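You operate a simulated robot arm through the tools that you are given. There is no shell and no other tool. Be economical: measure what you need, move in short steps, check, and stop when the job is done.

You run a simulated two-armed robot. Do the job below in one go: nothing can be reset, and whatever is moved stays where it is left.

JOB
Empty the blue and cream jackets' pockets and zip the jackets up.
Fine: put what you find on the seat pad.

It is judged by the outcome, as a careful person would: the job done as asked, and still so three seconds after it is handed in. It fails if anything else is knocked over, pushed out of place, dropped, spilled or broken.

ROBOT AND FRAMES
Two 7-joint arms with three-finger grippers on one trunk, on a base that drives. Base frame: it is fixed to the floor where the robot stands at the start and does not move with it; the origin is under the middle of the robot, x ahead of it, y to its left, z up; the surface under the hand at the start is at about z = 0.46. Lengths are in m, angles in degrees, forces in N, time in s.
The left shoulder is at the start at [0.016, 0.126, 1.327], the right one opposite. With the tool pointing down near the work surface each hand reaches from about 0.1 to 0.46 m from the robot's upright axis, wherever it stands, measured 20 degrees to its own side. Places, roughly: top of the seat pad [0.5, 0.7, 0.5]; zip of the blue jacket [0.5, 0.2, 1.2]; zip of the cream jacket [0.6, -0.2, 1.2]. Payload 2.94 kg a hand.
The TCP of each hand is the grasp point between the finger pads, 0.03 m short of the fingertips. In the tool frame z runs along the fingers and y along their closing line. Largest opening 0.128 m; the body of the gripper starts 0.093 m behind the TCP.
Orientation is that of the tool frame in the base frame, as [roll, pitch, yaw] about the fixed x, y, z axes, in that order (R = Rz(yaw) Ry(pitch) Rx(roll)). With the fingers straight down and closing along the base's y, the tool's x points along the base's -x, its y along +y and its z along -z.

CONTROLS
- The arms move only by the tool drive_tool. It takes "left_targets", "right_targets" or both (then of equal length, played together; a hand with none holds still); each is text: rows parted by semicolons, each of 7 numbers parted by spaces: the shift along the tool's x, y, z in m, then the turn, a rotation vector about the tool's x, y, z in degrees, then the finger opening in m, from 0 to 0.128. In form: tx ty tz ax ay az jaw; .... A call has 1 to 20 rows; each row is the pose to reach, as a shift and turn from the pose commanded when the call began, along the tool's axes at that moment. Rows are played at 5 a second. More than 0.05 m and 8.6 degrees between two rows, or a gripper value outside its range, and nothing of the call is played. A pose out of reach is approached as far as the arm can. The call stops where the force on the tool passes 40 N (or 10 N more than at its start, if that is more) or the arm is blocked; 0.2 s more then pass. Each finger halts on what it meets, pressing with about 34 N; the grip force reading is that of the motor and also rises with nothing between the fingers. The clock runs only during rows and for 0.2 s after the last one: add rows that repeat a pose to give the fingers time. The reply holds the time, the measured pose of the TCP, the force on the tool along the base axes, the opening and the grip force, in the units named above and with some noise, with the torque about the TCP (base axes, N m) and any sound that the robot's microphone picked up.
- Cameras (640 x 400 px; columns grow to the right, rows downward): "scene" is now at [0.1116, 0.0153, 1.5329]; the picture's right is [0.14, -0.99, 0.00], its down [-0.23, -0.03, -0.97] and it looks along [0.96, 0.14, -0.24] (base axes); focal length 214 px, centre (320, 200). "left" rides on the left gripper at [0.069, 0.015, -0.12] in its tool frame; the picture's right is [-0.21, 0.98, 0.00], its down [-0.82, -0.18, -0.54] and it looks along [-0.53, -0.12, 0.84] (tool axes); focal length 251 px, centre (320, 200). "right" rides on the right gripper at [0.069, -0.015, -0.12] in its tool frame; the picture's right is [0.21, 0.98, 0.00], its down [-0.82, 0.18, -0.54] and it looks along [-0.53, 0.12, 0.84] (tool axes); focal length 251 px, centre (320, 200). There is no depth. A picture from a camera that has moved, and an enlarged one, comes with that camera's place and axes in the base frame and with its lens.
- grab_frame(camera): a new picture of that camera. No time passes.
- move_column(by): slides the trunk up (or, below 0, down) by that many m; the arms and the scene camera ride with it, the base frame stays. It gives what a move gives, with no picture.
- steer(legs): drives the robot by 1 to 6 legs, each [ahead, left, turn to the left] in m, m and degrees, along the robot's own axes; the way and the turn of a leg run together, so that a leg with both is an arc; at most 1.5 m and 180 degrees a leg. The arms and the cameras ride along, it lands a little off, and it stops where it bumps. It gives what a move gives.
- pan_tilt(pan, tilt): turns the head with the scene camera to pan (to the left, within 80 degrees either way) and tilt (down, from -29 to 69), counted from straight ahead of the robot. It gives what a move gives.
- zoom(camera, box): a new picture of the part [left, top, right, bottom] of that camera's present view, enlarged. No time passes.
- finish_job(): hands the job in; it is judged then, once.

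Go step by step. Nothing tells you exact positions but the pictures and the camera data: compare them with the known pose of the tool, close in by small moves and look again before you grip or let go. The budget is 120 turns and 108 pictures, counting those below and the enlarged ones. Unless the task says otherwise, let go and move clear before handing in, and close with one line.

The tools are called after "Emit:" as a command line: name --argument value ..., lists and objects as JSON in quotes. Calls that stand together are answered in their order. drive_tool: Moves the arms, as the interface text tells. Its arguments: {"type":"object","properties":{"left_targets":{"type":"string"},"right_targets":{"type":"string"}},"required":[]} The other tools are called the same way: move_column (by) slides the trunk up or down; steer (legs) drives the base; pan_tilt (pan, tilt) turns the head that bears the scene camera; grab_frame (camera) takes a picture; zoom (camera, box) takes an enlarged picture of a part of a camera's view; finish_job () hands the job in.

At the start:

```text
clock: 0.0
left_tool_pos: [0.3395, 0.2368, 1.515]
left_orientation: [-180.0, 0.1, 180.0]
left_force: [-0.6, 0.0, -0.6]
left_wrist_torque: [0.0, -0.03, 0.0]
left_opening: 0.1282
left_finger_force: 0.0
right_tool_pos: [0.3255, -0.0928, 1.5205]
right_orientation: [-180.0, -0.1, -179.9]
right_force: [-0.4, -0.2, 0.2]
right_wrist_torque: [0.0, 0.0, -0.05]
right_opening: 0.1281
right_finger_force: 0.2
trunk travel left (down, up): [-0.533, 0.014]
robot x, y, heading: [-0.0012, 0.0012, 0.1]
head pan, tilt: [8.1, 13.6]
```

scene: 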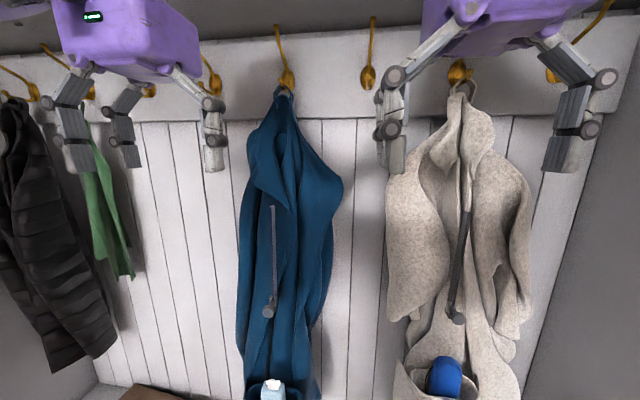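
right: 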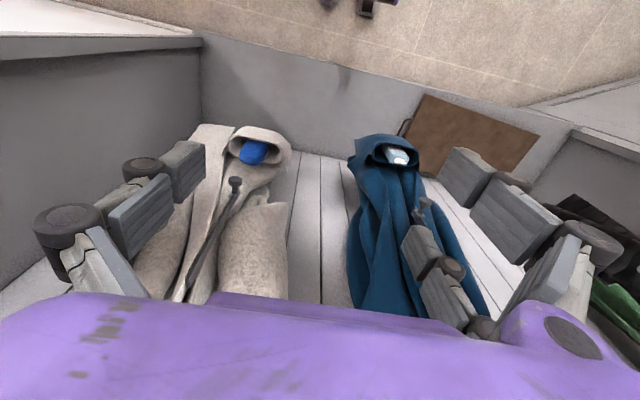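
left: 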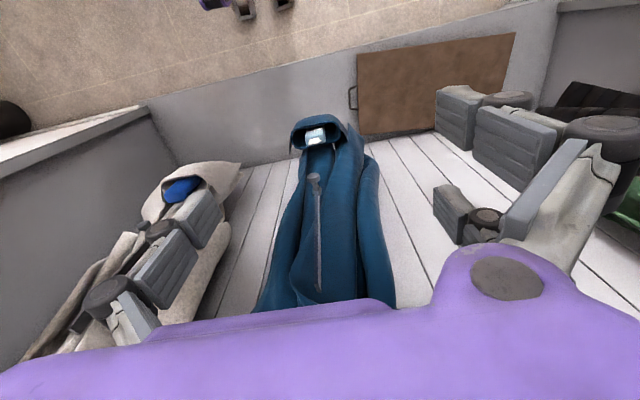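

I see the blue and cream jackets hanging with a zip pull at the lower end of each and a pocket below holding an item. I'll look down for a better view.

Emit:
pan_tilt --pan 0 --tilt 40

Emit:
grab_frame --camera "scene"

Emit:
zoom --camera "scene" --box '[160, 120, 480, 320]'

```text
clock: 0.9
left_tool_pos: [0.3384, 0.236, 1.5145]
left_orientation: [-180.0, 0.0, 179.9]
left_force: [-0.6, -1.5, 0.3]
left_wrist_torque: [0.0, 0.0, -0.02]
left_opening: 0.1281
left_finger_force: 0.1
right_tool_pos: [0.3241, -0.0919, 1.5204]
right_orientation: [179.9, 0.0, 180.0]
right_force: [0.1, -0.2, -0.3]
right_wrist_torque: [0.02, -0.02, 0.02]
right_opening: 0.1279
right_finger_force: 0.0
trunk travel left (down, up): [-0.533, 0.014]
robot x, y, heading: [0.0023, 0.0001, -0.1]
head pan, tilt: [0.0, 40.0]
```

```text
104 pictures are left
camera scene: at [0.1042, 0.0022, 1.4912], right [0.0, -1.0, 0.0], down [-0.64, 0.0, -0.77], along [0.77, 0.0, -0.64], focal length 214 px, centre (320, 200)
```

scene: 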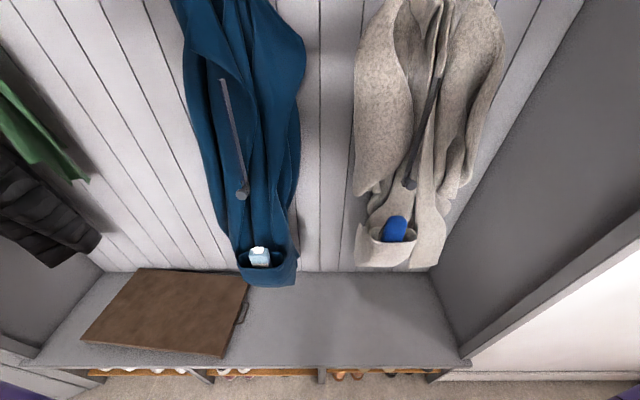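

```text
2.00 times, centred on (320, 220) of scene
camera zoom: at [0.1042, 0.0022, 1.4912], right [0.0, -1.0, 0.0], down [-0.64, 0.0, -0.77], along [0.77, 0.0, -0.64], focal length 429 px, centre (320, 160)
```

zoom: 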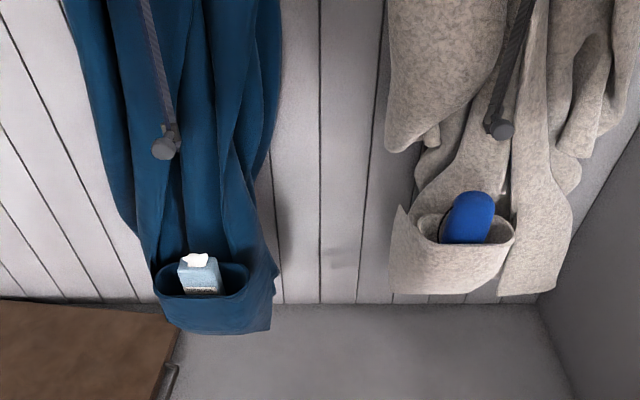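

Tissue pack is in the blue pocket and a blue case in the cream one; the seat pad is the brown mat on the bench. Zooming on the pockets and pulls.

Emit:
zoom --camera "scene" --box '[200, 160, 328, 290]'

Emit:
zoom --camera "scene" --box '[340, 150, 468, 280]'

Emit:
zoom --camera "left" --box '[240, 100, 400, 200]'

Emit:
zoom --camera "right" --box '[160, 110, 320, 210]'

```text
3.08 times, centred on (264, 225) of scene
camera zoom: at [0.1042, 0.0022, 1.4912], right [0.0, -1.0, 0.0], down [-0.64, 0.0, -0.77], along [0.77, 0.0, -0.64], focal length 660 px, centre (492, 123)
```

zoom: 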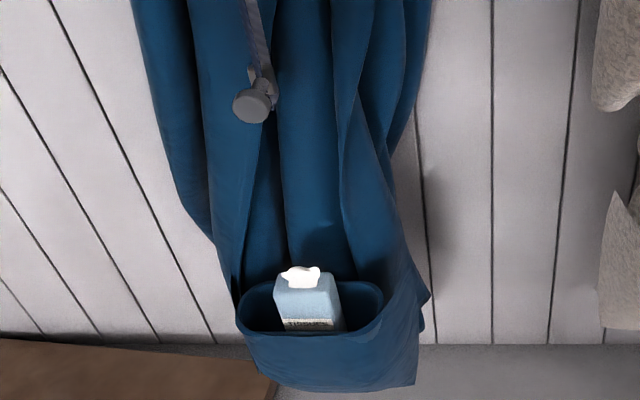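

```text
3.08 times, centred on (404, 215) of scene
camera zoom: at [0.1042, 0.0022, 1.4912], right [0.0, -1.0, 0.0], down [-0.64, 0.0, -0.77], along [0.77, 0.0, -0.64], focal length 660 px, centre (62, 154)
```

zoom: 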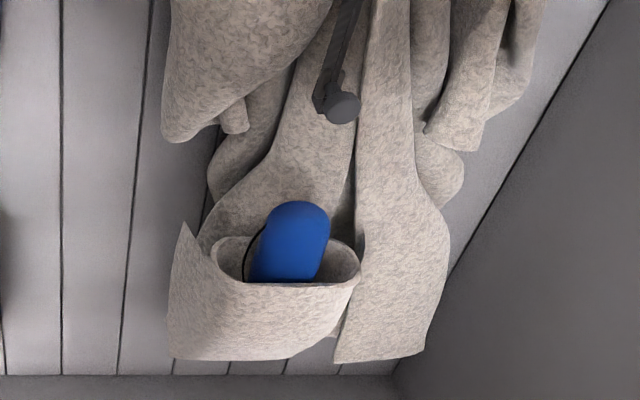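

```text
4.00 times, centred on (320, 150) of left
camera zoom: at [0.2695, 0.2504, 1.6339], right [0.21, 0.98, 0.0], down [0.82, -0.18, 0.54], along [0.53, -0.12, -0.84], focal length 1006 px, centre (320, 400)
```

zoom: 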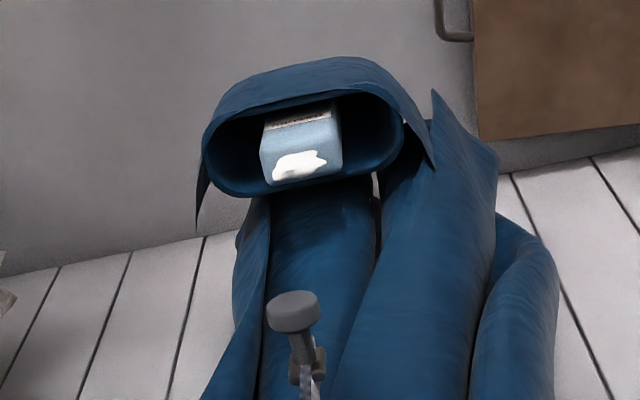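

```text
4.00 times, centred on (240, 160) of right
camera zoom: at [0.2546, -0.1076, 1.639], right [-0.21, 0.98, 0.0], down [0.82, 0.18, 0.54], along [0.53, 0.12, -0.84], focal length 1006 px, centre (640, 360)
```

zoom: 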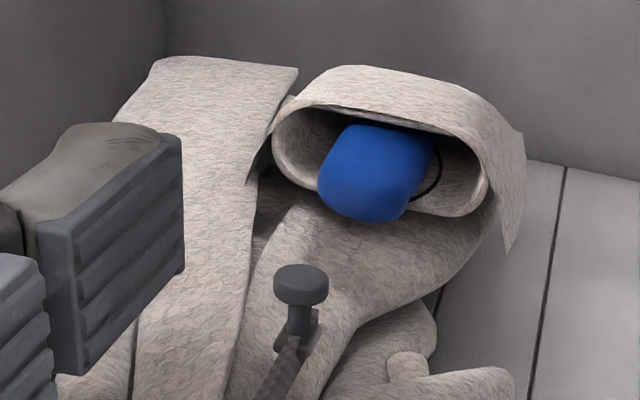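

Tissue plume is near (.494, .185, .978). I bring the left hand down in front of the blue jacket, tilted 30° forward.

Emit:
drive_tool --left_targets "0 -.005 .046 0 0 0 .128; 0 -.01 .092 0 0 0 .128; 0 -.015 .138 0 0 0 .128; 0 -.02 .184 0 0 0 .12; 0 -.025 .23 0 0 0 .11; 0 -.03 .276 0 -6 0 .1; 0 -.035 .322 0 -12 0 .09; 0 -.04 .368 0 -18 0 .09; 0 -.045 .414 0 -24 0 .09; 0 -.051 .45 0 -30 0 .09; 0 -.051 .45 0 -30 0 .09"

Emit:
grab_frame --camera "left"

Emit:
grab_frame --camera "scene"

```text
clock: 3.3
left_tool_pos: [0.4134, 0.1905, 1.0521]
left_orientation: [179.9, 29.9, 180.0]
left_force: [0.5, -0.1, 0.3]
left_wrist_torque: [0.04, 0.01, 0.02]
left_opening: 0.0898
left_finger_force: 0.1
left hand out of reach, approached as far as the arm can: row 7, 8, 9, 10, 11
right_tool_pos: [0.3258, -0.0929, 1.5212]
right_orientation: [179.9, -0.1, 180.0]
right_force: [-0.1, 0.6, -0.9]
right_wrist_torque: [0.03, 0.02, -0.03]
right_opening: 0.1281
right_finger_force: 0.0
trunk travel left (down, up): [-0.533, 0.014]
robot x, y, heading: [-0.002, 0.0017, -0.1]
head pan, tilt: [0.0, 40.0]
```

```text
98 pictures are left
camera left: at [0.2924, 0.2054, 1.119], right [0.19, 0.98, 0.11], down [0.44, -0.18, 0.88], along [0.88, -0.12, -0.47], focal length 251 px, centre (320, 200)
```

left: 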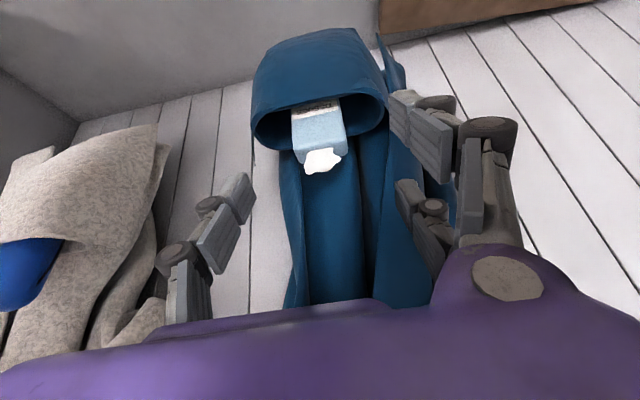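

```text
97 pictures are left
camera scene: at [0.105, 0.0016, 1.4911], right [0.0, -1.0, 0.0], down [-0.64, 0.0, -0.77], along [0.77, 0.0, -0.64], focal length 214 px, centre (320, 200)
```

scene: 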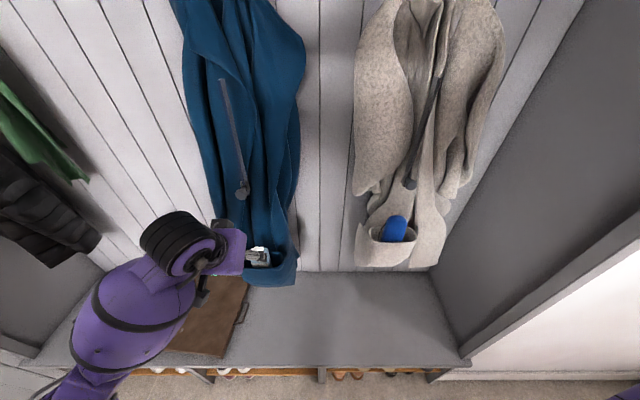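

The hand sits above and in front of the pocket; the pack is at about (.49,.186,.93). I take a small step along the fingers to see where commands count from.

Emit:
drive_tool --left_targets "0 0 .03 0 0 0 .09; 0 0 .06 0 0 0 .09; 0 0 .06 0 0 0 .09"

```text
clock: 4.1
left_tool_pos: [0.4407, 0.1905, 0.9991]
left_orientation: [-179.9, 29.9, -179.8]
left_force: [-0.7, 0.0, 0.4]
left_wrist_torque: [-0.01, -0.02, -0.01]
left_opening: 0.0901
left_finger_force: 0.0
right_tool_pos: [0.3247, -0.0924, 1.5224]
right_orientation: [179.9, 0.0, -179.9]
right_force: [-0.2, 0.4, -1.0]
right_wrist_torque: [0.02, -0.05, -0.02]
right_opening: 0.128
right_finger_force: 0.1
trunk travel left (down, up): [-0.533, 0.014]
robot x, y, heading: [0.0027, 0.0017, 0.2]
head pan, tilt: [0.0, 40.0]
```

Commands count from the reached pose. I close in partway and look.

Emit:
drive_tool --left_targets "-.007 -.004 .02 0 0 0 .09; -.014 -.004 .04 0 0 0 .09; -.014 -.004 .04 0 0 0 .09"

Emit:
grab_frame --camera "left"

Emit:
zoom --camera "scene" --box '[180, 190, 340, 300]'

```text
clock: 4.9
left_tool_pos: [0.4724, 0.1871, 0.9704]
left_orientation: [180.0, 30.0, 180.0]
left_force: [0.0, -0.1, 0.1]
left_wrist_torque: [0.0, -0.01, -0.01]
left_opening: 0.0899
left_finger_force: 0.0
right_tool_pos: [0.3249, -0.0938, 1.521]
right_orientation: [-179.9, -0.1, -180.0]
right_force: [-0.4, 0.5, 0.2]
right_wrist_torque: [0.01, -0.01, 0.02]
right_opening: 0.1281
right_finger_force: 0.2
trunk travel left (down, up): [-0.533, 0.014]
robot x, y, heading: [0.0022, -0.0005, -0.2]
head pan, tilt: [0.0, 40.0]
```

```text
96 pictures are left
camera left: at [0.3523, 0.2021, 1.0389], right [0.19, 0.98, 0.11], down [0.44, -0.18, 0.88], along [0.88, -0.12, -0.46], focal length 251 px, centre (320, 200)
```

left: 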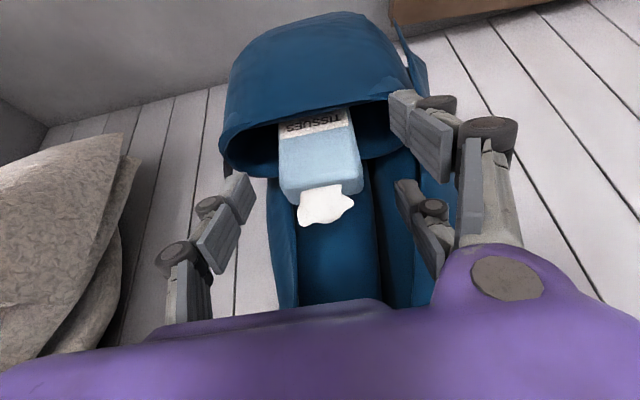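

```text
3.64 times, centred on (260, 245) of scene
camera zoom: at [0.1036, 0.0022, 1.4911], right [0.0, -1.0, 0.0], down [-0.64, 0.0, -0.77], along [0.77, 0.0, -0.64], focal length 780 px, centre (538, 36)
```

zoom: 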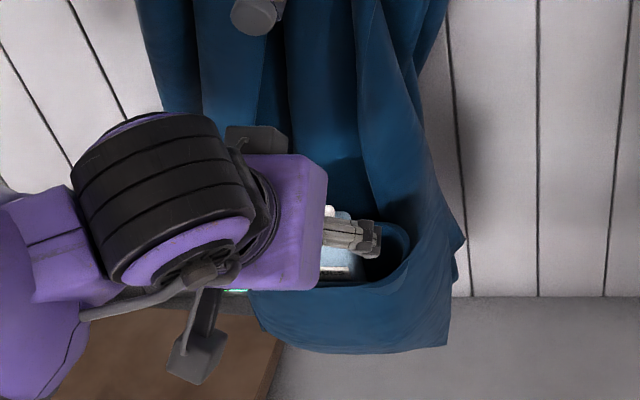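

Well centred on the pack. I narrow the jaw slightly, go in and grip.

Emit:
drive_tool --left_targets "0 0 .01 0 0 0 .078; 0 0 .02 0 0 0 .078; 0 0 .03 0 0 0 .078; 0 0 .04 0 0 0 .078; 0 0 .04 0 0 0 .078"

Emit:
grab_frame --camera "left"

```text
clock: 6.1
left_tool_pos: [0.4931, 0.1868, 0.9361]
left_orientation: [179.9, 30.1, 180.0]
left_force: [-0.2, 0.5, 2.1]
left_wrist_torque: [0.09, 0.07, 0.0]
left_opening: 0.0857
left_finger_force: 0.8
right_tool_pos: [0.3243, -0.0933, 1.5204]
right_orientation: [180.0, 0.0, 180.0]
right_force: [-0.3, 1.1, 0.3]
right_wrist_torque: [0.01, 0.0, -0.01]
right_opening: 0.1282
right_finger_force: 0.1
trunk travel left (down, up): [-0.533, 0.014]
robot x, y, heading: [-0.0014, 0.0036, -0.0]
head pan, tilt: [0.0, 40.0]
```

```text
94 pictures are left
camera left: at [0.3723, 0.2024, 1.0038], right [0.19, 0.98, 0.11], down [0.44, -0.18, 0.88], along [0.88, -0.12, -0.46], focal length 251 px, centre (320, 200)
```

left: 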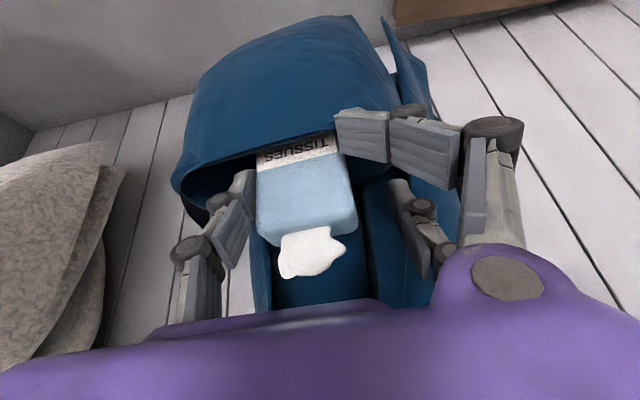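

The upper finger looks bent near the pocket rim. I zoom in before closing.

Emit:
zoom --camera "left" --box '[160, 70, 480, 270]'

Emit:
zoom --camera "scene" --box '[200, 200, 328, 290]'

```text
2.00 times, centred on (320, 170) of left
camera zoom: at [0.3723, 0.2024, 1.0038], right [0.19, 0.98, 0.11], down [0.44, -0.18, 0.88], along [0.88, -0.12, -0.46], focal length 503 px, centre (320, 260)
```

zoom: 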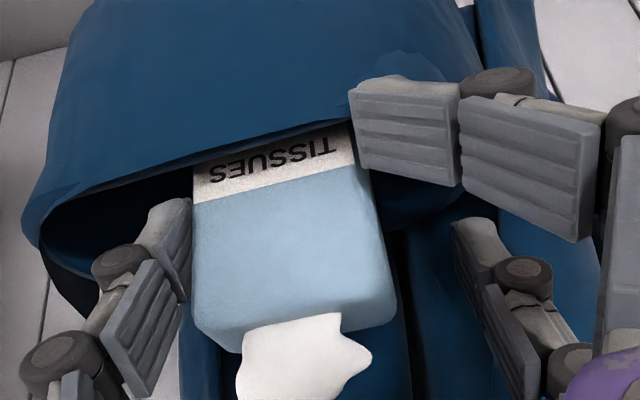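

```text
4.44 times, centred on (264, 245) of scene
camera zoom: at [0.1037, 0.0022, 1.4911], right [0.0, -1.0, 0.0], down [-0.64, 0.0, -0.77], along [0.77, 0.0, -0.64], focal length 953 px, centre (569, 0)
```

zoom: 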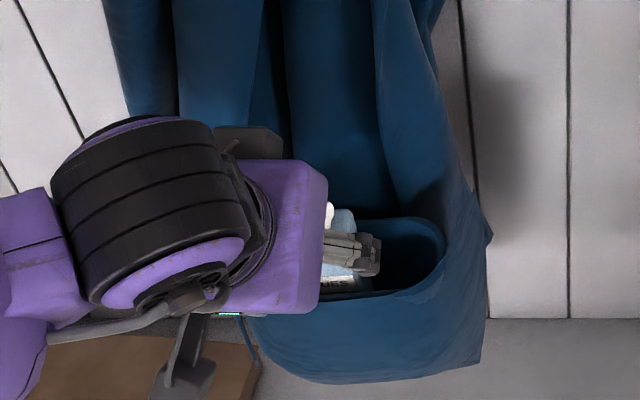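

The front finger of the pair is pressing on the pocket's rim. I back off a little, reopen, shift toward the wall and look.

Emit:
drive_tool --left_targets "0 0 -.01 0 0 0 .09; -.005 0 -.02 0 0 0 .09; -.012 0 -.02 0 0 0 .085; -.012 0 -.02 0 0 0 .085"

Emit:
zoom --camera "left" --box '[160, 70, 480, 270]'

```text
clock: 7.1
left_tool_pos: [0.4935, 0.1871, 0.9589]
left_orientation: [-180.0, 30.0, 179.9]
left_force: [0.4, -0.2, -1.1]
left_wrist_torque: [0.02, 0.03, -0.01]
left_opening: 0.0848
left_finger_force: 0.0
right_tool_pos: [0.325, -0.094, 1.5215]
right_orientation: [-179.9, 0.0, 179.9]
right_force: [0.1, -0.3, -0.6]
right_wrist_torque: [-0.01, 0.02, -0.03]
right_opening: 0.1281
right_finger_force: 0.0
trunk travel left (down, up): [-0.533, 0.014]
robot x, y, heading: [0.0025, -0.0001, 0.1]
head pan, tilt: [0.0, 40.0]
```

```text
2.00 times, centred on (320, 170) of left
camera zoom: at [0.3729, 0.2024, 1.0272], right [0.19, 0.98, 0.11], down [0.44, -0.18, 0.88], along [0.88, -0.12, -0.46], focal length 503 px, centre (320, 260)
```

zoom: 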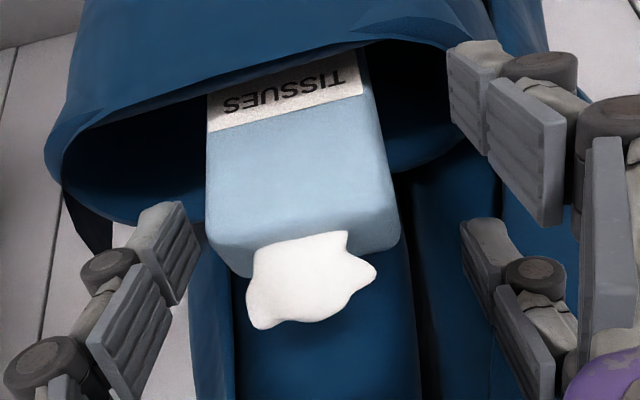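

Clear of the rim now. Going in 1 cm and closing.

Emit:
drive_tool --left_targets "-.004 0 .01 0 0 0 .075; -.004 0 .01 0 0 0 .06; -.004 0 .01 0 0 0 .045; -.004 0 .01 0 0 0 .03; -.004 0 .01 0 0 0 .03; -.004 0 .01 0 0 0 .03"

Emit:
zoom --camera "left" --box '[160, 70, 480, 270]'

```text
clock: 8.5
left_tool_pos: [0.5002, 0.1875, 0.9521]
left_orientation: [180.0, 30.0, 180.0]
left_force: [-5.1, 2.0, 2.9]
left_wrist_torque: [0.26, 0.05, 0.24]
left_opening: 0.0541
left_finger_force: 34.2
right_tool_pos: [0.3231, -0.0928, 1.5206]
right_orientation: [179.9, 0.0, 179.9]
right_force: [0.6, -1.4, 0.7]
right_wrist_torque: [0.01, 0.05, 0.01]
right_opening: 0.1281
right_finger_force: 0.1
trunk travel left (down, up): [-0.533, 0.014]
robot x, y, heading: [-0.0013, 0.0, 0.2]
head pan, tilt: [0.0, 40.0]
```

```text
2.00 times, centred on (320, 170) of left
camera zoom: at [0.3806, 0.2025, 1.0207], right [0.19, 0.98, 0.11], down [0.44, -0.18, 0.88], along [0.88, -0.12, -0.46], focal length 503 px, centre (320, 260)
```

zoom: 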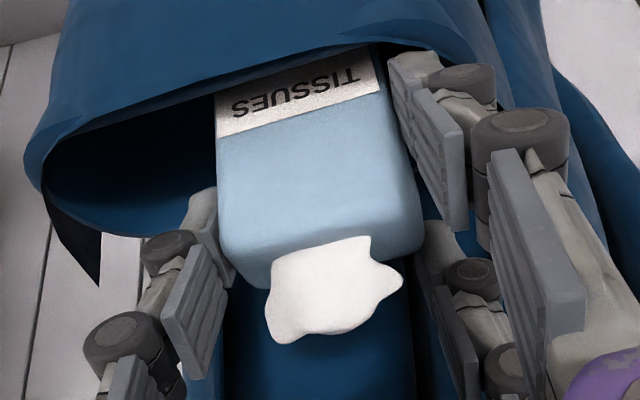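

Grip holds at 5.4 cm. Lifting straight up.

Emit:
drive_tool --left_targets "-.0075 0 -.013 0 0 0 .03; -.015 0 -.026 0 0 0 .03; -.0225 0 -.039 0 0 0 .03; -.03 0 -.052 0 0 0 .03; -.03 0 -.052 0 0 0 .03"

Emit:
grab_frame --camera "left"

Emit:
zoom --camera "scene" --box '[160, 160, 360, 290]'

```text
clock: 9.7
left_tool_pos: [0.5021, 0.1881, 1.0126]
left_orientation: [180.0, 30.0, -180.0]
left_force: [-2.1, 0.2, -2.4]
left_wrist_torque: [-0.04, 0.09, 0.06]
left_opening: 0.0536
left_finger_force: 34.0
right_tool_pos: [0.3257, -0.0932, 1.5203]
right_orientation: [-180.0, 0.1, 179.9]
right_force: [0.7, 0.3, -0.1]
right_wrist_torque: [0.0, 0.01, -0.03]
right_opening: 0.128
right_finger_force: 0.0
trunk travel left (down, up): [-0.533, 0.014]
robot x, y, heading: [-0.0012, 0.0007, 0.2]
head pan, tilt: [0.0, 40.0]
```

```text
89 pictures are left
camera left: at [0.3815, 0.2027, 1.0805], right [0.19, 0.98, 0.11], down [0.44, -0.18, 0.88], along [0.88, -0.12, -0.47], focal length 251 px, centre (320, 200)
```

left: 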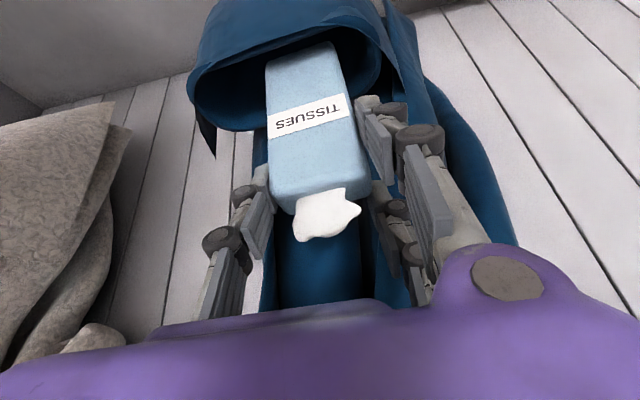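

```text
3.08 times, centred on (260, 225) of scene
camera zoom: at [0.1042, 0.0023, 1.491], right [0.0, -1.0, 0.0], down [-0.64, 0.0, -0.77], along [0.77, 0.0, -0.64], focal length 660 px, centre (505, 123)
```

zoom: 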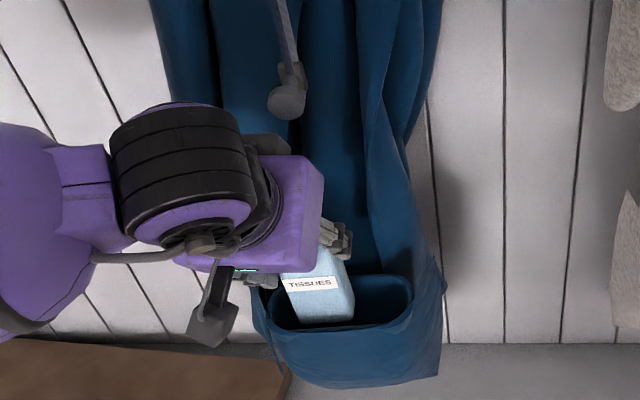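

The pack is nearly out. A bit further up, then back from the jacket.

Emit:
drive_tool --left_targets "-.01 0 -.0173 0 0 0 .03; -.02 0 -.0346 0 0 0 .03; -.025 0 -.0433 0 0 0 .03; .001 0 -.0583 0 0 0 .03; .027 0 -.0733 0 0 0 .03; .053 0 -.0883 0 0 0 .03; .053 0 -.0883 0 0 0 .03"

Emit:
grab_frame --camera "scene"

Emit:
grab_frame --camera "left"

```text
clock: 11.3
left_tool_pos: [0.4218, 0.1887, 1.0615]
left_orientation: [-180.0, 30.0, 180.0]
left_force: [0.1, -0.2, -1.0]
left_wrist_torque: [-0.02, 0.01, 0.01]
left_opening: 0.0539
left_finger_force: 33.5
left hand out of reach, approached as far as the arm can: row 6, 7
right_tool_pos: [0.3257, -0.0933, 1.5213]
right_orientation: [180.0, 0.0, 180.0]
right_force: [-0.5, 0.8, 0.3]
right_wrist_torque: [0.02, 0.03, 0.0]
right_opening: 0.1282
right_finger_force: 0.0
trunk travel left (down, up): [-0.533, 0.014]
robot x, y, heading: [0.0005, -0.0012, 0.0]
head pan, tilt: [0.0, 40.0]
```

```text
87 pictures are left
camera scene: at [0.1047, 0.0021, 1.491], right [0.0, -1.0, 0.0], down [-0.64, 0.0, -0.77], along [0.77, 0.0, -0.64], focal length 214 px, centre (320, 200)
```

scene: 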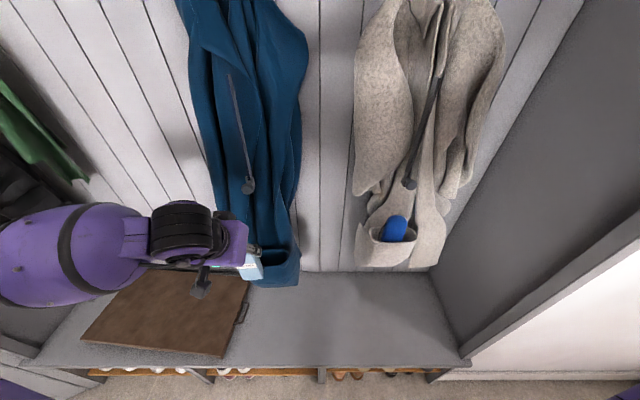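

```text
86 pictures are left
camera left: at [0.3025, 0.2024, 1.1303], right [0.19, 0.98, 0.11], down [0.44, -0.18, 0.88], along [0.88, -0.12, -0.46], focal length 251 px, centre (320, 200)
```

left: 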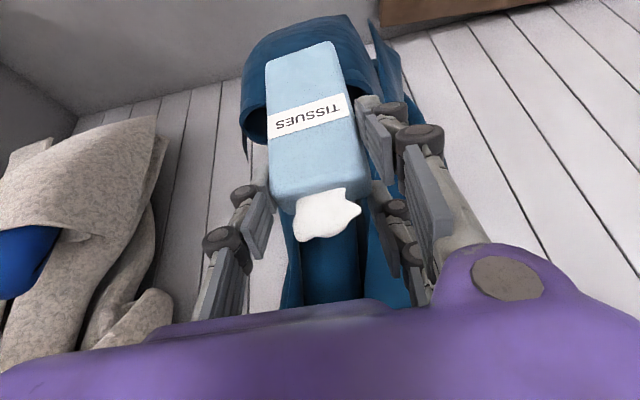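

The pack is free of the jacket. Pad spans roughly x .37–.68, y .36–.95 at z .5; I drive left and look from there.

Emit:
steer --legs '[[0, 0.38, 0]]'

Emit:
pan_tilt --pan 10 --tilt 50

Emit:
grab_frame --camera "scene"

Emit:
grab_frame --camera "right"

```text
clock: 15.2
left_tool_pos: [0.4215, 0.5672, 1.0634]
left_orientation: [179.9, 30.0, -179.9]
left_force: [0.3, -0.2, -1.1]
left_wrist_torque: [0.0, 0.03, 0.0]
left_opening: 0.0539
left_finger_force: 33.8
right_tool_pos: [0.3258, 0.2886, 1.5205]
right_orientation: [179.8, 0.0, -179.9]
right_force: [0.1, 0.7, -0.3]
right_wrist_torque: [-0.04, -0.01, -0.02]
right_opening: 0.1279
right_finger_force: 0.0
trunk travel left (down, up): [-0.533, 0.014]
robot x, y, heading: [-0.0034, 0.3773, 0.3]
head pan, tilt: [0.0, 40.0]
```

```text
clock: 15.9
left_tool_pos: [0.4216, 0.5688, 1.062]
left_orientation: [179.9, 30.0, -179.9]
left_force: [0.4, 1.0, 0.0]
left_wrist_torque: [-0.02, -0.04, -0.03]
left_opening: 0.0539
left_finger_force: 34.0
right_tool_pos: [0.3239, 0.2879, 1.5205]
right_orientation: [180.0, -0.1, -179.9]
right_force: [-0.1, 0.5, 0.1]
right_wrist_torque: [0.02, 0.03, -0.04]
right_opening: 0.128
right_finger_force: 0.0
trunk travel left (down, up): [-0.533, 0.014]
robot x, y, heading: [-0.0003, 0.3784, 0.1]
head pan, tilt: [10.0, 50.0]
```

```text
85 pictures are left
camera scene: at [0.0982, 0.3924, 1.4813], right [0.12, -0.99, 0.0], down [-0.72, -0.09, -0.68], along [0.68, 0.08, -0.73], focal length 214 px, centre (320, 200)
```

scene: 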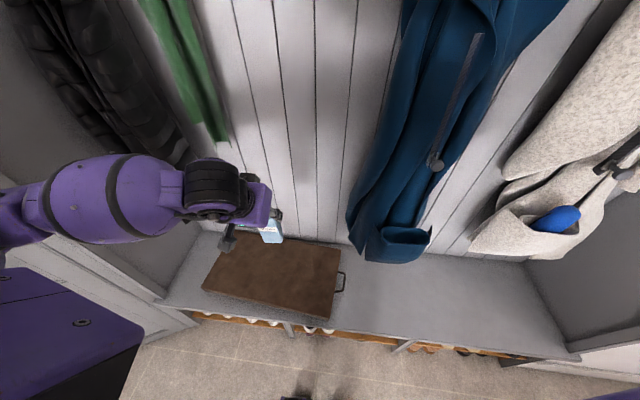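

```text
84 pictures are left
camera right: at [0.2546, 0.2734, 1.6389], right [-0.22, 0.98, 0.0], down [0.82, 0.18, 0.54], along [0.53, 0.12, -0.84], focal length 251 px, centre (320, 200)
```

right: 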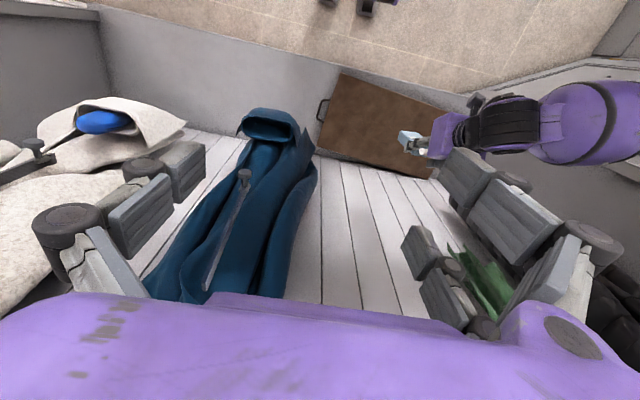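

I shift the hand to y≈.5 and inspect how the pack hangs before lowering with the trunk.

Emit:
drive_tool --left_targets "0 -.035 0 0 0 0 .03; 0 -.07 0 0 0 0 .03; 0 -.07 0 0 0 0 .03"

Emit:
move_column --by -0.25

Emit:
grab_frame --camera "scene"

Emit:
grab_frame --camera "left"

Emit:
grab_frame --camera "right"

```text
clock: 16.7
left_tool_pos: [0.4225, 0.4991, 1.0618]
left_orientation: [180.0, 30.1, -179.9]
left_force: [0.1, -0.3, -0.7]
left_wrist_torque: [-0.03, 0.01, -0.05]
left_opening: 0.0539
left_finger_force: 33.6
right_tool_pos: [0.3239, 0.2892, 1.522]
right_orientation: [179.9, 0.0, -179.9]
right_force: [-0.7, -0.2, 0.1]
right_wrist_torque: [-0.03, -0.01, 0.05]
right_opening: 0.128
right_finger_force: 0.0
trunk travel left (down, up): [-0.533, 0.014]
robot x, y, heading: [-0.0017, 0.3815, 0.0]
head pan, tilt: [10.0, 50.0]
```

```text
clock: 19.3
left_tool_pos: [0.3602, 0.499, 0.677]
left_orientation: [-180.0, 8.1, -179.9]
left_force: [0.0, -0.4, 0.4]
left_wrist_torque: [0.0, 0.05, -0.03]
left_opening: 0.0539
left_finger_force: 34.0
right_tool_pos: [0.3463, 0.2884, 1.2592]
right_orientation: [179.6, -3.4, -180.0]
right_force: [0.2, -0.1, -0.4]
right_wrist_torque: [-0.01, -0.04, -0.01]
right_opening: 0.1279
right_finger_force: 0.0
trunk travel left (down, up): [-0.283, 0.264]
robot x, y, heading: [-0.0008, 0.3817, -0.0]
head pan, tilt: [10.0, 50.0]
```

```text
83 pictures are left
camera scene: at [0.2139, 0.3964, 1.2088], right [0.17, -0.98, 0.0], down [-0.75, -0.13, -0.64], along [0.63, 0.11, -0.77], focal length 214 px, centre (320, 200)
```

scene: 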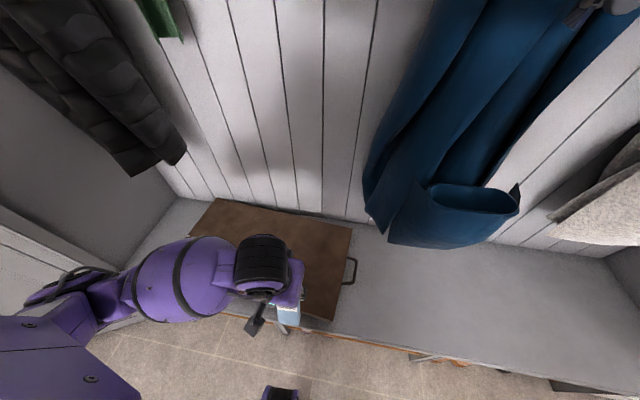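

```text
82 pictures are left
camera left: at [0.2745, 0.5133, 0.785], right [0.21, 0.98, 0.03], down [0.74, -0.18, 0.65], along [0.64, -0.12, -0.76], focal length 251 px, centre (320, 200)
```

left: 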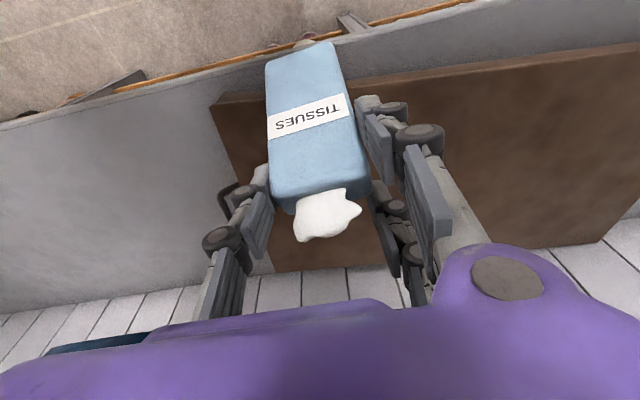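

```text
81 pictures are left
camera right: at [0.2841, 0.2733, 1.3809], right [-0.22, 0.98, 0.02], down [0.85, 0.18, 0.49], along [0.48, 0.12, -0.87], focal length 251 px, centre (320, 200)
```

right: 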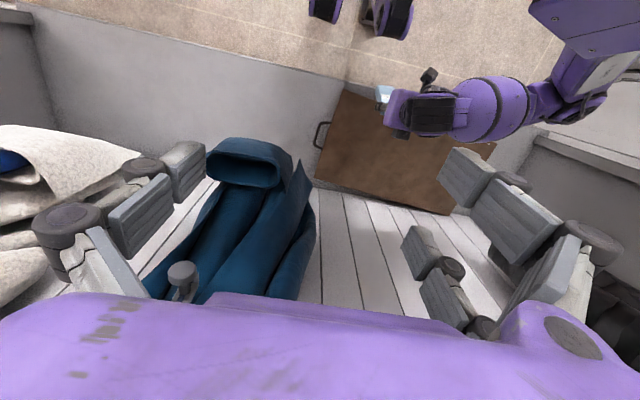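

The column bends as it lowers, so the hand came to z .68 and pitched. The blue pocket looks empty. I bring the pack upright above the pad at x≈.47.

Emit:
drive_tool --left_targets "-.03 0 .004 0 0 0 .03; -.06 0 .008 0 -5 0 .03; -.085 0 .012 0 -11 0 .03; -.109 0 .0155 0 -17 0 .03; -.109 0 .0155 0 -22 0 .03; -.109 0 .0155 0 -22 0 .03"

Emit:
grab_frame --camera "left"

Emit:
grab_frame --camera "scene"

Emit:
grab_frame --camera "right"

```text
clock: 20.7
left_tool_pos: [0.4709, 0.4995, 0.6767]
left_orientation: [180.0, 30.1, -179.8]
left_force: [-0.4, 0.0, -0.7]
left_wrist_torque: [0.04, 0.0, -0.01]
left_opening: 0.0539
left_finger_force: 33.7
right_tool_pos: [0.3474, 0.2887, 1.2578]
right_orientation: [179.7, -3.4, -179.9]
right_force: [0.8, 0.2, 0.1]
right_wrist_torque: [0.0, 0.04, 0.0]
right_opening: 0.128
right_finger_force: 0.1
trunk travel left (down, up): [-0.283, 0.264]
robot x, y, heading: [-0.0017, 0.3813, 0.2]
head pan, tilt: [10.0, 50.0]
```

```text
80 pictures are left
camera left: at [0.3496, 0.5136, 0.7443], right [0.18, 0.98, 0.11], down [0.44, -0.18, 0.88], along [0.88, -0.11, -0.46], focal length 251 px, centre (320, 200)
```

left: 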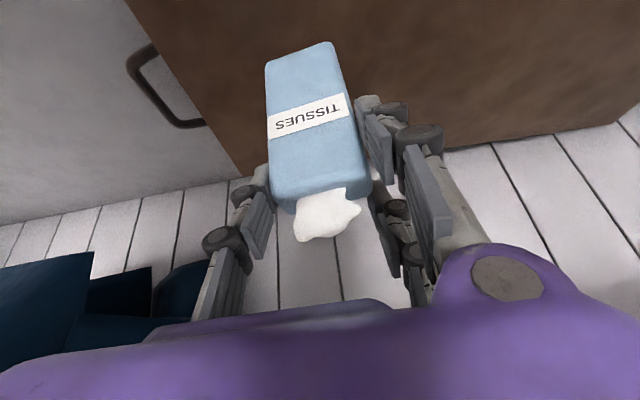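

```text
79 pictures are left
camera scene: at [0.2174, 0.4063, 1.2173], right [0.29, -0.96, 0.0], down [-0.66, -0.2, -0.72], along [0.69, 0.21, -0.69], focal length 214 px, centre (320, 200)
```

scene: 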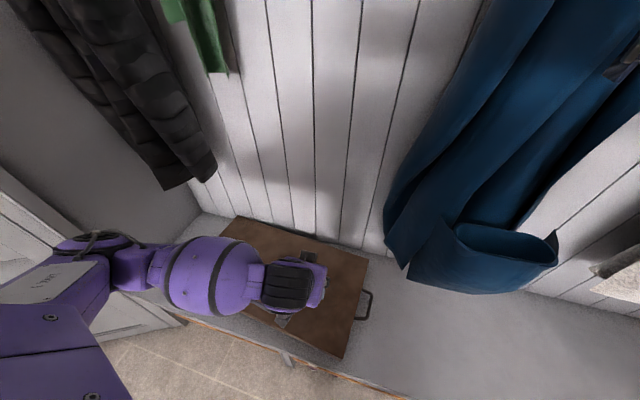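

```text
78 pictures are left
camera right: at [0.2847, 0.2733, 1.3807], right [-0.22, 0.98, 0.02], down [0.85, 0.18, 0.49], along [0.48, 0.12, -0.87], focal length 251 px, centre (320, 200)
```

right: 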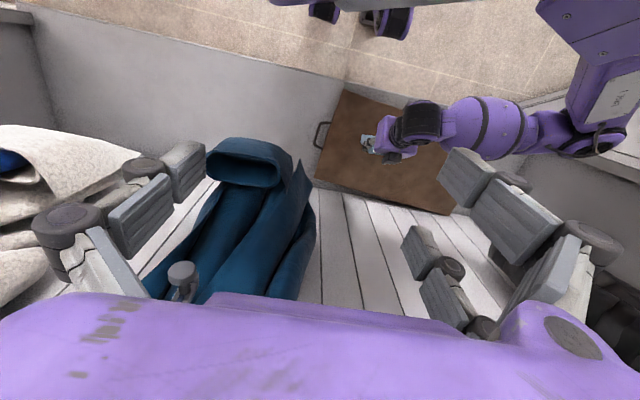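

The pack hangs upright with its bottom near z .56. Lowering 5 cm, then checking.

Emit:
drive_tool --left_targets ".0125 0 .0217 0 0 0 .03; .025 0 .0433 0 0 0 .03; .025 0 .0433 0 0 0 .03"

Emit:
grab_frame --camera "left"

Emit:
zoom --camera "right" --box '[300, 80, 460, 180]'

```text
clock: 21.5
left_tool_pos: [0.471, 0.4988, 0.6273]
left_orientation: [-180.0, 30.3, -179.8]
left_force: [2.2, -1.4, 10.7]
left_wrist_torque: [0.24, -0.1, -0.07]
left_opening: 0.0542
left_finger_force: 33.3
right_tool_pos: [0.3472, 0.2884, 1.26]
right_orientation: [179.8, -3.4, -179.8]
right_force: [0.8, 0.4, 0.5]
right_wrist_torque: [0.01, -0.04, -0.01]
right_opening: 0.1282
right_finger_force: 0.1
trunk travel left (down, up): [-0.283, 0.264]
robot x, y, heading: [0.0011, 0.3803, -0.0]
head pan, tilt: [10.0, 50.0]
```

```text
77 pictures are left
camera left: at [0.3499, 0.5133, 0.6955], right [0.18, 0.98, 0.11], down [0.44, -0.18, 0.88], along [0.88, -0.11, -0.46], focal length 251 px, centre (320, 200)
```

left: 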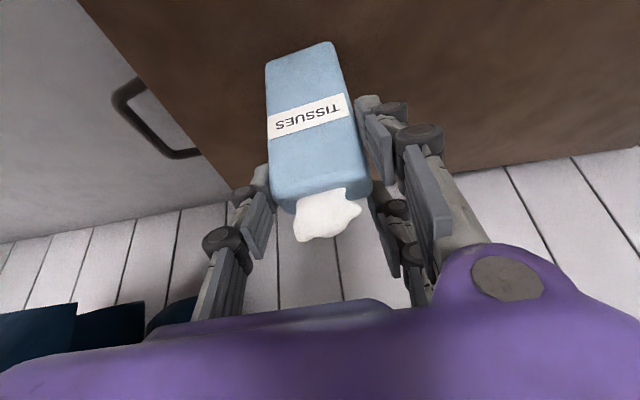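

```text
4.00 times, centred on (380, 130) of right
camera zoom: at [0.2835, 0.2733, 1.3811], right [-0.22, 0.98, 0.02], down [0.85, 0.18, 0.49], along [0.48, 0.12, -0.87], focal length 1006 px, centre (80, 480)
```

zoom: 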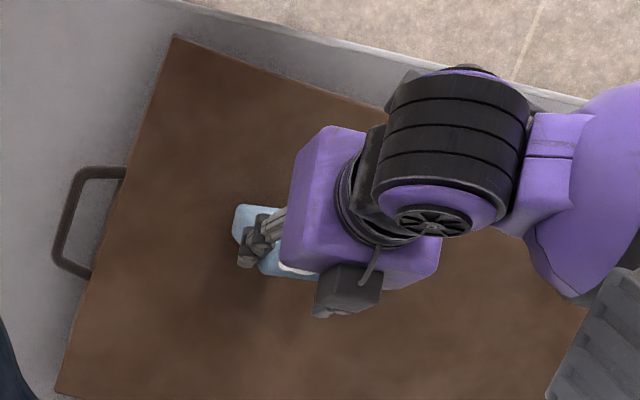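

Contact at about 11 N, pack upright on the pad. I ease off 2 mm, then open gently.

Emit:
drive_tool --left_targets "-.001 0 -.0017 0 0 0 .05; -.001 0 -.0017 0 0 0 .056; -.001 0 -.0017 0 0 0 .062; -.001 0 -.0017 0 0 0 .07; -.001 0 -.0017 0 0 0 .08; -.001 0 -.0017 0 0 0 .09; -.001 0 -.0017 0 0 0 .09"

Emit:
grab_frame --camera "left"

```text
clock: 23.1
left_tool_pos: [0.4713, 0.4989, 0.628]
left_orientation: [-180.0, 30.0, -179.9]
left_force: [0.1, 0.1, -0.3]
left_wrist_torque: [0.02, 0.01, -0.01]
left_opening: 0.09
left_finger_force: 0.0
right_tool_pos: [0.3469, 0.2887, 1.2589]
right_orientation: [179.7, -3.4, -179.9]
right_force: [-0.5, 0.5, -0.1]
right_wrist_torque: [0.05, -0.01, -0.02]
right_opening: 0.1278
right_finger_force: 0.1
trunk travel left (down, up): [-0.283, 0.264]
robot x, y, heading: [-0.0005, 0.3769, 0.2]
head pan, tilt: [10.0, 50.0]
```

```text
75 pictures are left
camera left: at [0.35, 0.5134, 0.6969], right [0.18, 0.98, 0.11], down [0.44, -0.18, 0.88], along [0.88, -0.11, -0.46], focal length 251 px, centre (320, 200)
```

left: 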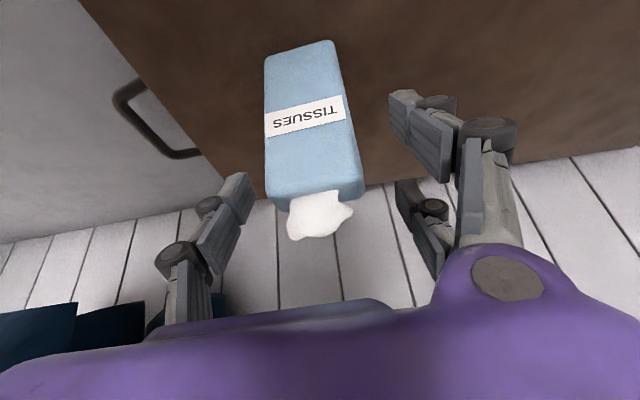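

The pack stands on its own. I retreat upward.

Emit:
drive_tool --left_targets "-.015 0 -.035 0 0 0 .09; -.03 0 -.07 0 0 0 .09; -.05 0 -.11 0 0 0 .09; -.07 0 -.15 0 0 0 .09; -.09 0 -.19 0 0 0 .09; -.11 0 -.23 0 0 0 .09; -.11 0 -.23 0 0 0 .09"

Emit:
grab_frame --camera "left"

Emit:
grab_frame --camera "scene"

```text
clock: 24.7
left_tool_pos: [0.4985, 0.4883, 0.8338]
left_orientation: [179.8, 29.9, -180.0]
left_force: [-0.1, 0.5, -0.7]
left_wrist_torque: [0.0, 0.01, -0.03]
left_opening: 0.09
left_finger_force: 0.0
left hand out of reach, approached as far as the arm can: row 3, 4, 5, 6, 7
right_tool_pos: [0.3479, 0.2871, 1.2592]
right_orientation: [179.7, -3.3, -180.0]
right_force: [0.3, -0.1, -0.4]
right_wrist_torque: [0.03, 0.04, 0.0]
right_opening: 0.1279
right_finger_force: 0.1
trunk travel left (down, up): [-0.283, 0.264]
robot x, y, heading: [-0.0012, 0.3806, -0.2]
head pan, tilt: [10.0, 50.0]
```

```text
74 pictures are left
camera left: at [0.3774, 0.503, 0.9024], right [0.18, 0.98, 0.11], down [0.44, -0.18, 0.88], along [0.88, -0.11, -0.47], focal length 251 px, centre (320, 200)
```

left: 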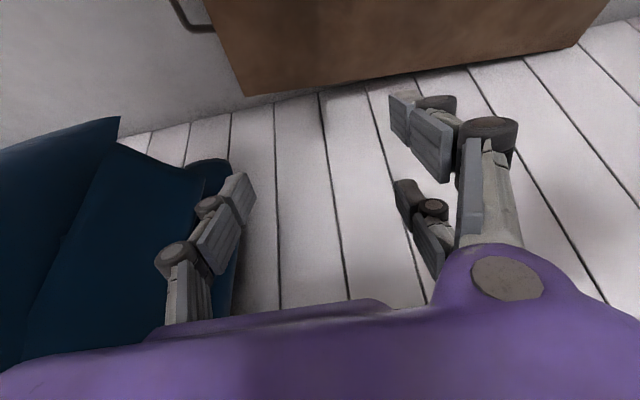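

```text
73 pictures are left
camera scene: at [0.2172, 0.4186, 1.2271], right [0.42, -0.91, 0.0], down [-0.55, -0.25, -0.8], along [0.72, 0.33, -0.6], focal length 214 px, centre (320, 200)
```

scene: 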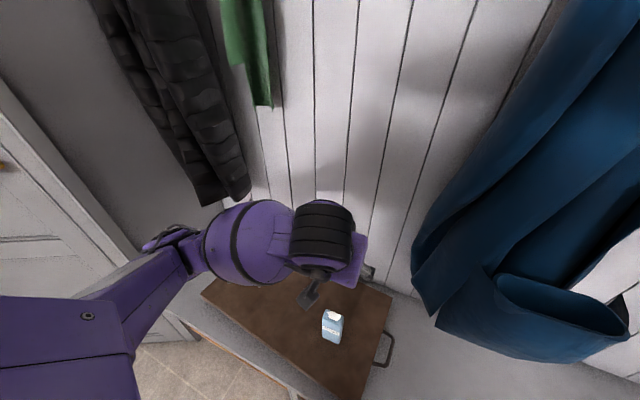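

Tissues stand safely on the pad. Now I back up a bit, raise the column, and drive to the cream jacket.

Emit:
steer --legs '[[-0.15, 0, 0]]'

Emit:
move_column --by 0.25

Emit:
pan_tilt --pan 0 --tilt 30

Emit:
grab_frame --camera "scene"

```text
clock: 26.1
left_tool_pos: [0.3487, 0.489, 0.834]
left_orientation: [180.0, 30.0, -179.8]
left_force: [0.0, -0.5, 0.5]
left_wrist_torque: [0.03, -0.02, 0.01]
left_opening: 0.0896
left_finger_force: 0.0
right_tool_pos: [0.1975, 0.2894, 1.2585]
right_orientation: [179.7, -3.4, -179.9]
right_force: [-0.9, 1.6, 0.4]
right_wrist_torque: [-0.01, -0.05, -0.01]
right_opening: 0.1282
right_finger_force: 0.0
trunk travel left (down, up): [-0.283, 0.264]
robot x, y, heading: [-0.1505, 0.3802, 0.0]
head pan, tilt: [10.0, 50.0]
```

```text
clock: 28.7
left_tool_pos: [0.3484, 0.4887, 1.0826]
left_orientation: [-179.9, 29.9, -179.8]
left_force: [1.1, 0.0, -1.0]
left_wrist_torque: [0.02, -0.01, 0.02]
left_opening: 0.0901
left_finger_force: 0.0
right_tool_pos: [0.1999, 0.289, 1.5081]
right_orientation: [179.9, -3.5, -179.9]
right_force: [0.5, -0.7, -0.6]
right_wrist_torque: [0.02, 0.02, 0.01]
right_opening: 0.1279
right_finger_force: 0.1
trunk travel left (down, up): [-0.533, 0.014]
robot x, y, heading: [-0.1486, 0.383, 0.4]
head pan, tilt: [10.0, 50.0]
```

```text
clock: 29.5
left_tool_pos: [0.3494, 0.4882, 1.0843]
left_orientation: [-180.0, 30.0, -179.8]
left_force: [0.9, 0.2, -0.5]
left_wrist_torque: [-0.03, 0.03, 0.01]
left_opening: 0.09
left_finger_force: 0.1
right_tool_pos: [0.1987, 0.2888, 1.5077]
right_orientation: [179.7, -3.4, -179.9]
right_force: [-0.6, 0.6, 0.3]
right_wrist_torque: [-0.01, 0.03, -0.01]
right_opening: 0.1279
right_finger_force: 0.1
trunk travel left (down, up): [-0.533, 0.014]
robot x, y, heading: [-0.1491, 0.383, 0.1]
head pan, tilt: [0.0, 30.0]
```

```text
72 pictures are left
camera scene: at [-0.0397, 0.3829, 1.5064], right [0.0, -1.0, 0.0], down [-0.5, 0.0, -0.87], along [0.87, 0.0, -0.5], focal length 214 px, centre (320, 200)
```

scene: 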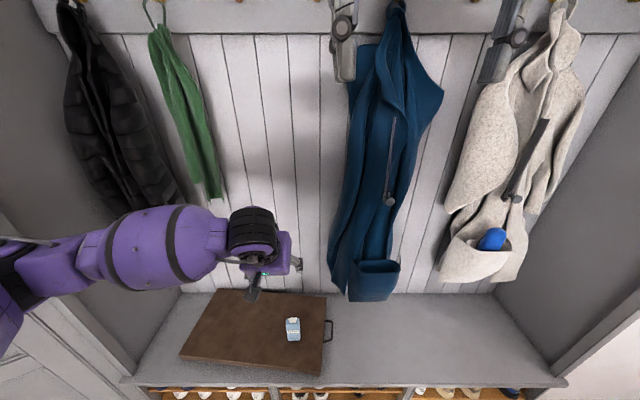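

I'll use the left arm for the cream jacket too. Driving right, keeping distance.

Emit:
steer --legs '[[0, -0.79, 0]]'

Emit:
pan_tilt --pan 10 --tilt 35

Emit:
grab_frame --camera "scene"

Emit:
grab_frame --camera "left"

```text
clock: 36.8
left_tool_pos: [0.3519, -0.2971, 1.0833]
left_orientation: [180.0, 30.1, -179.8]
left_force: [0.9, -0.6, 0.3]
left_wrist_torque: [0.01, 0.01, -0.02]
left_opening: 0.0902
left_finger_force: 0.0
right_tool_pos: [0.2022, -0.4979, 1.5093]
right_orientation: [179.7, -3.4, -179.8]
right_force: [-0.1, 0.1, -0.8]
right_wrist_torque: [-0.01, -0.01, -0.05]
right_opening: 0.1281
right_finger_force: 0.0
trunk travel left (down, up): [-0.533, 0.014]
robot x, y, heading: [-0.1458, -0.4065, 0.1]
head pan, tilt: [0.0, 30.0]
```

```text
clock: 37.5
left_tool_pos: [0.3506, -0.2976, 1.0842]
left_orientation: [180.0, 30.1, -179.8]
left_force: [-0.9, -0.4, 0.6]
left_wrist_torque: [-0.02, 0.0, 0.0]
left_opening: 0.0897
left_finger_force: 0.0
right_tool_pos: [0.2006, -0.498, 1.508]
right_orientation: [179.8, -3.4, -179.8]
right_force: [0.4, 0.4, -0.7]
right_wrist_torque: [-0.01, 0.01, 0.01]
right_opening: 0.1281
right_finger_force: 0.1
trunk travel left (down, up): [-0.533, 0.014]
robot x, y, heading: [-0.1484, -0.4078, -0.0]
head pan, tilt: [10.0, 35.0]
```

```text
71 pictures are left
camera scene: at [-0.0412, -0.3883, 1.4987], right [0.18, -0.98, 0.0], down [-0.56, -0.1, -0.82], along [0.81, 0.14, -0.57], focal length 214 px, centre (320, 200)
```

scene: 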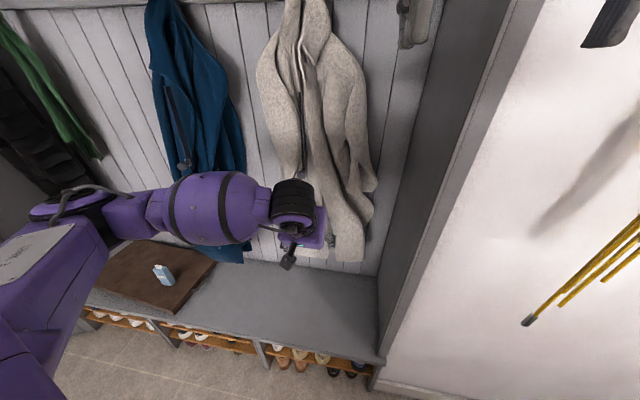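

```text
70 pictures are left
camera left: at [0.2306, -0.2828, 1.1523], right [0.18, 0.98, 0.11], down [0.44, -0.18, 0.88], along [0.88, -0.11, -0.46], focal length 251 px, centre (320, 200)
```

left: 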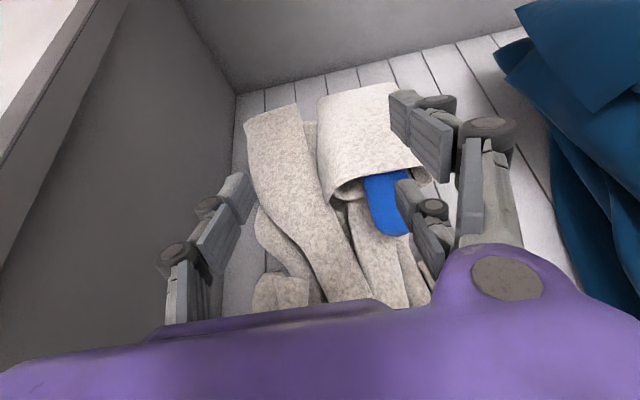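

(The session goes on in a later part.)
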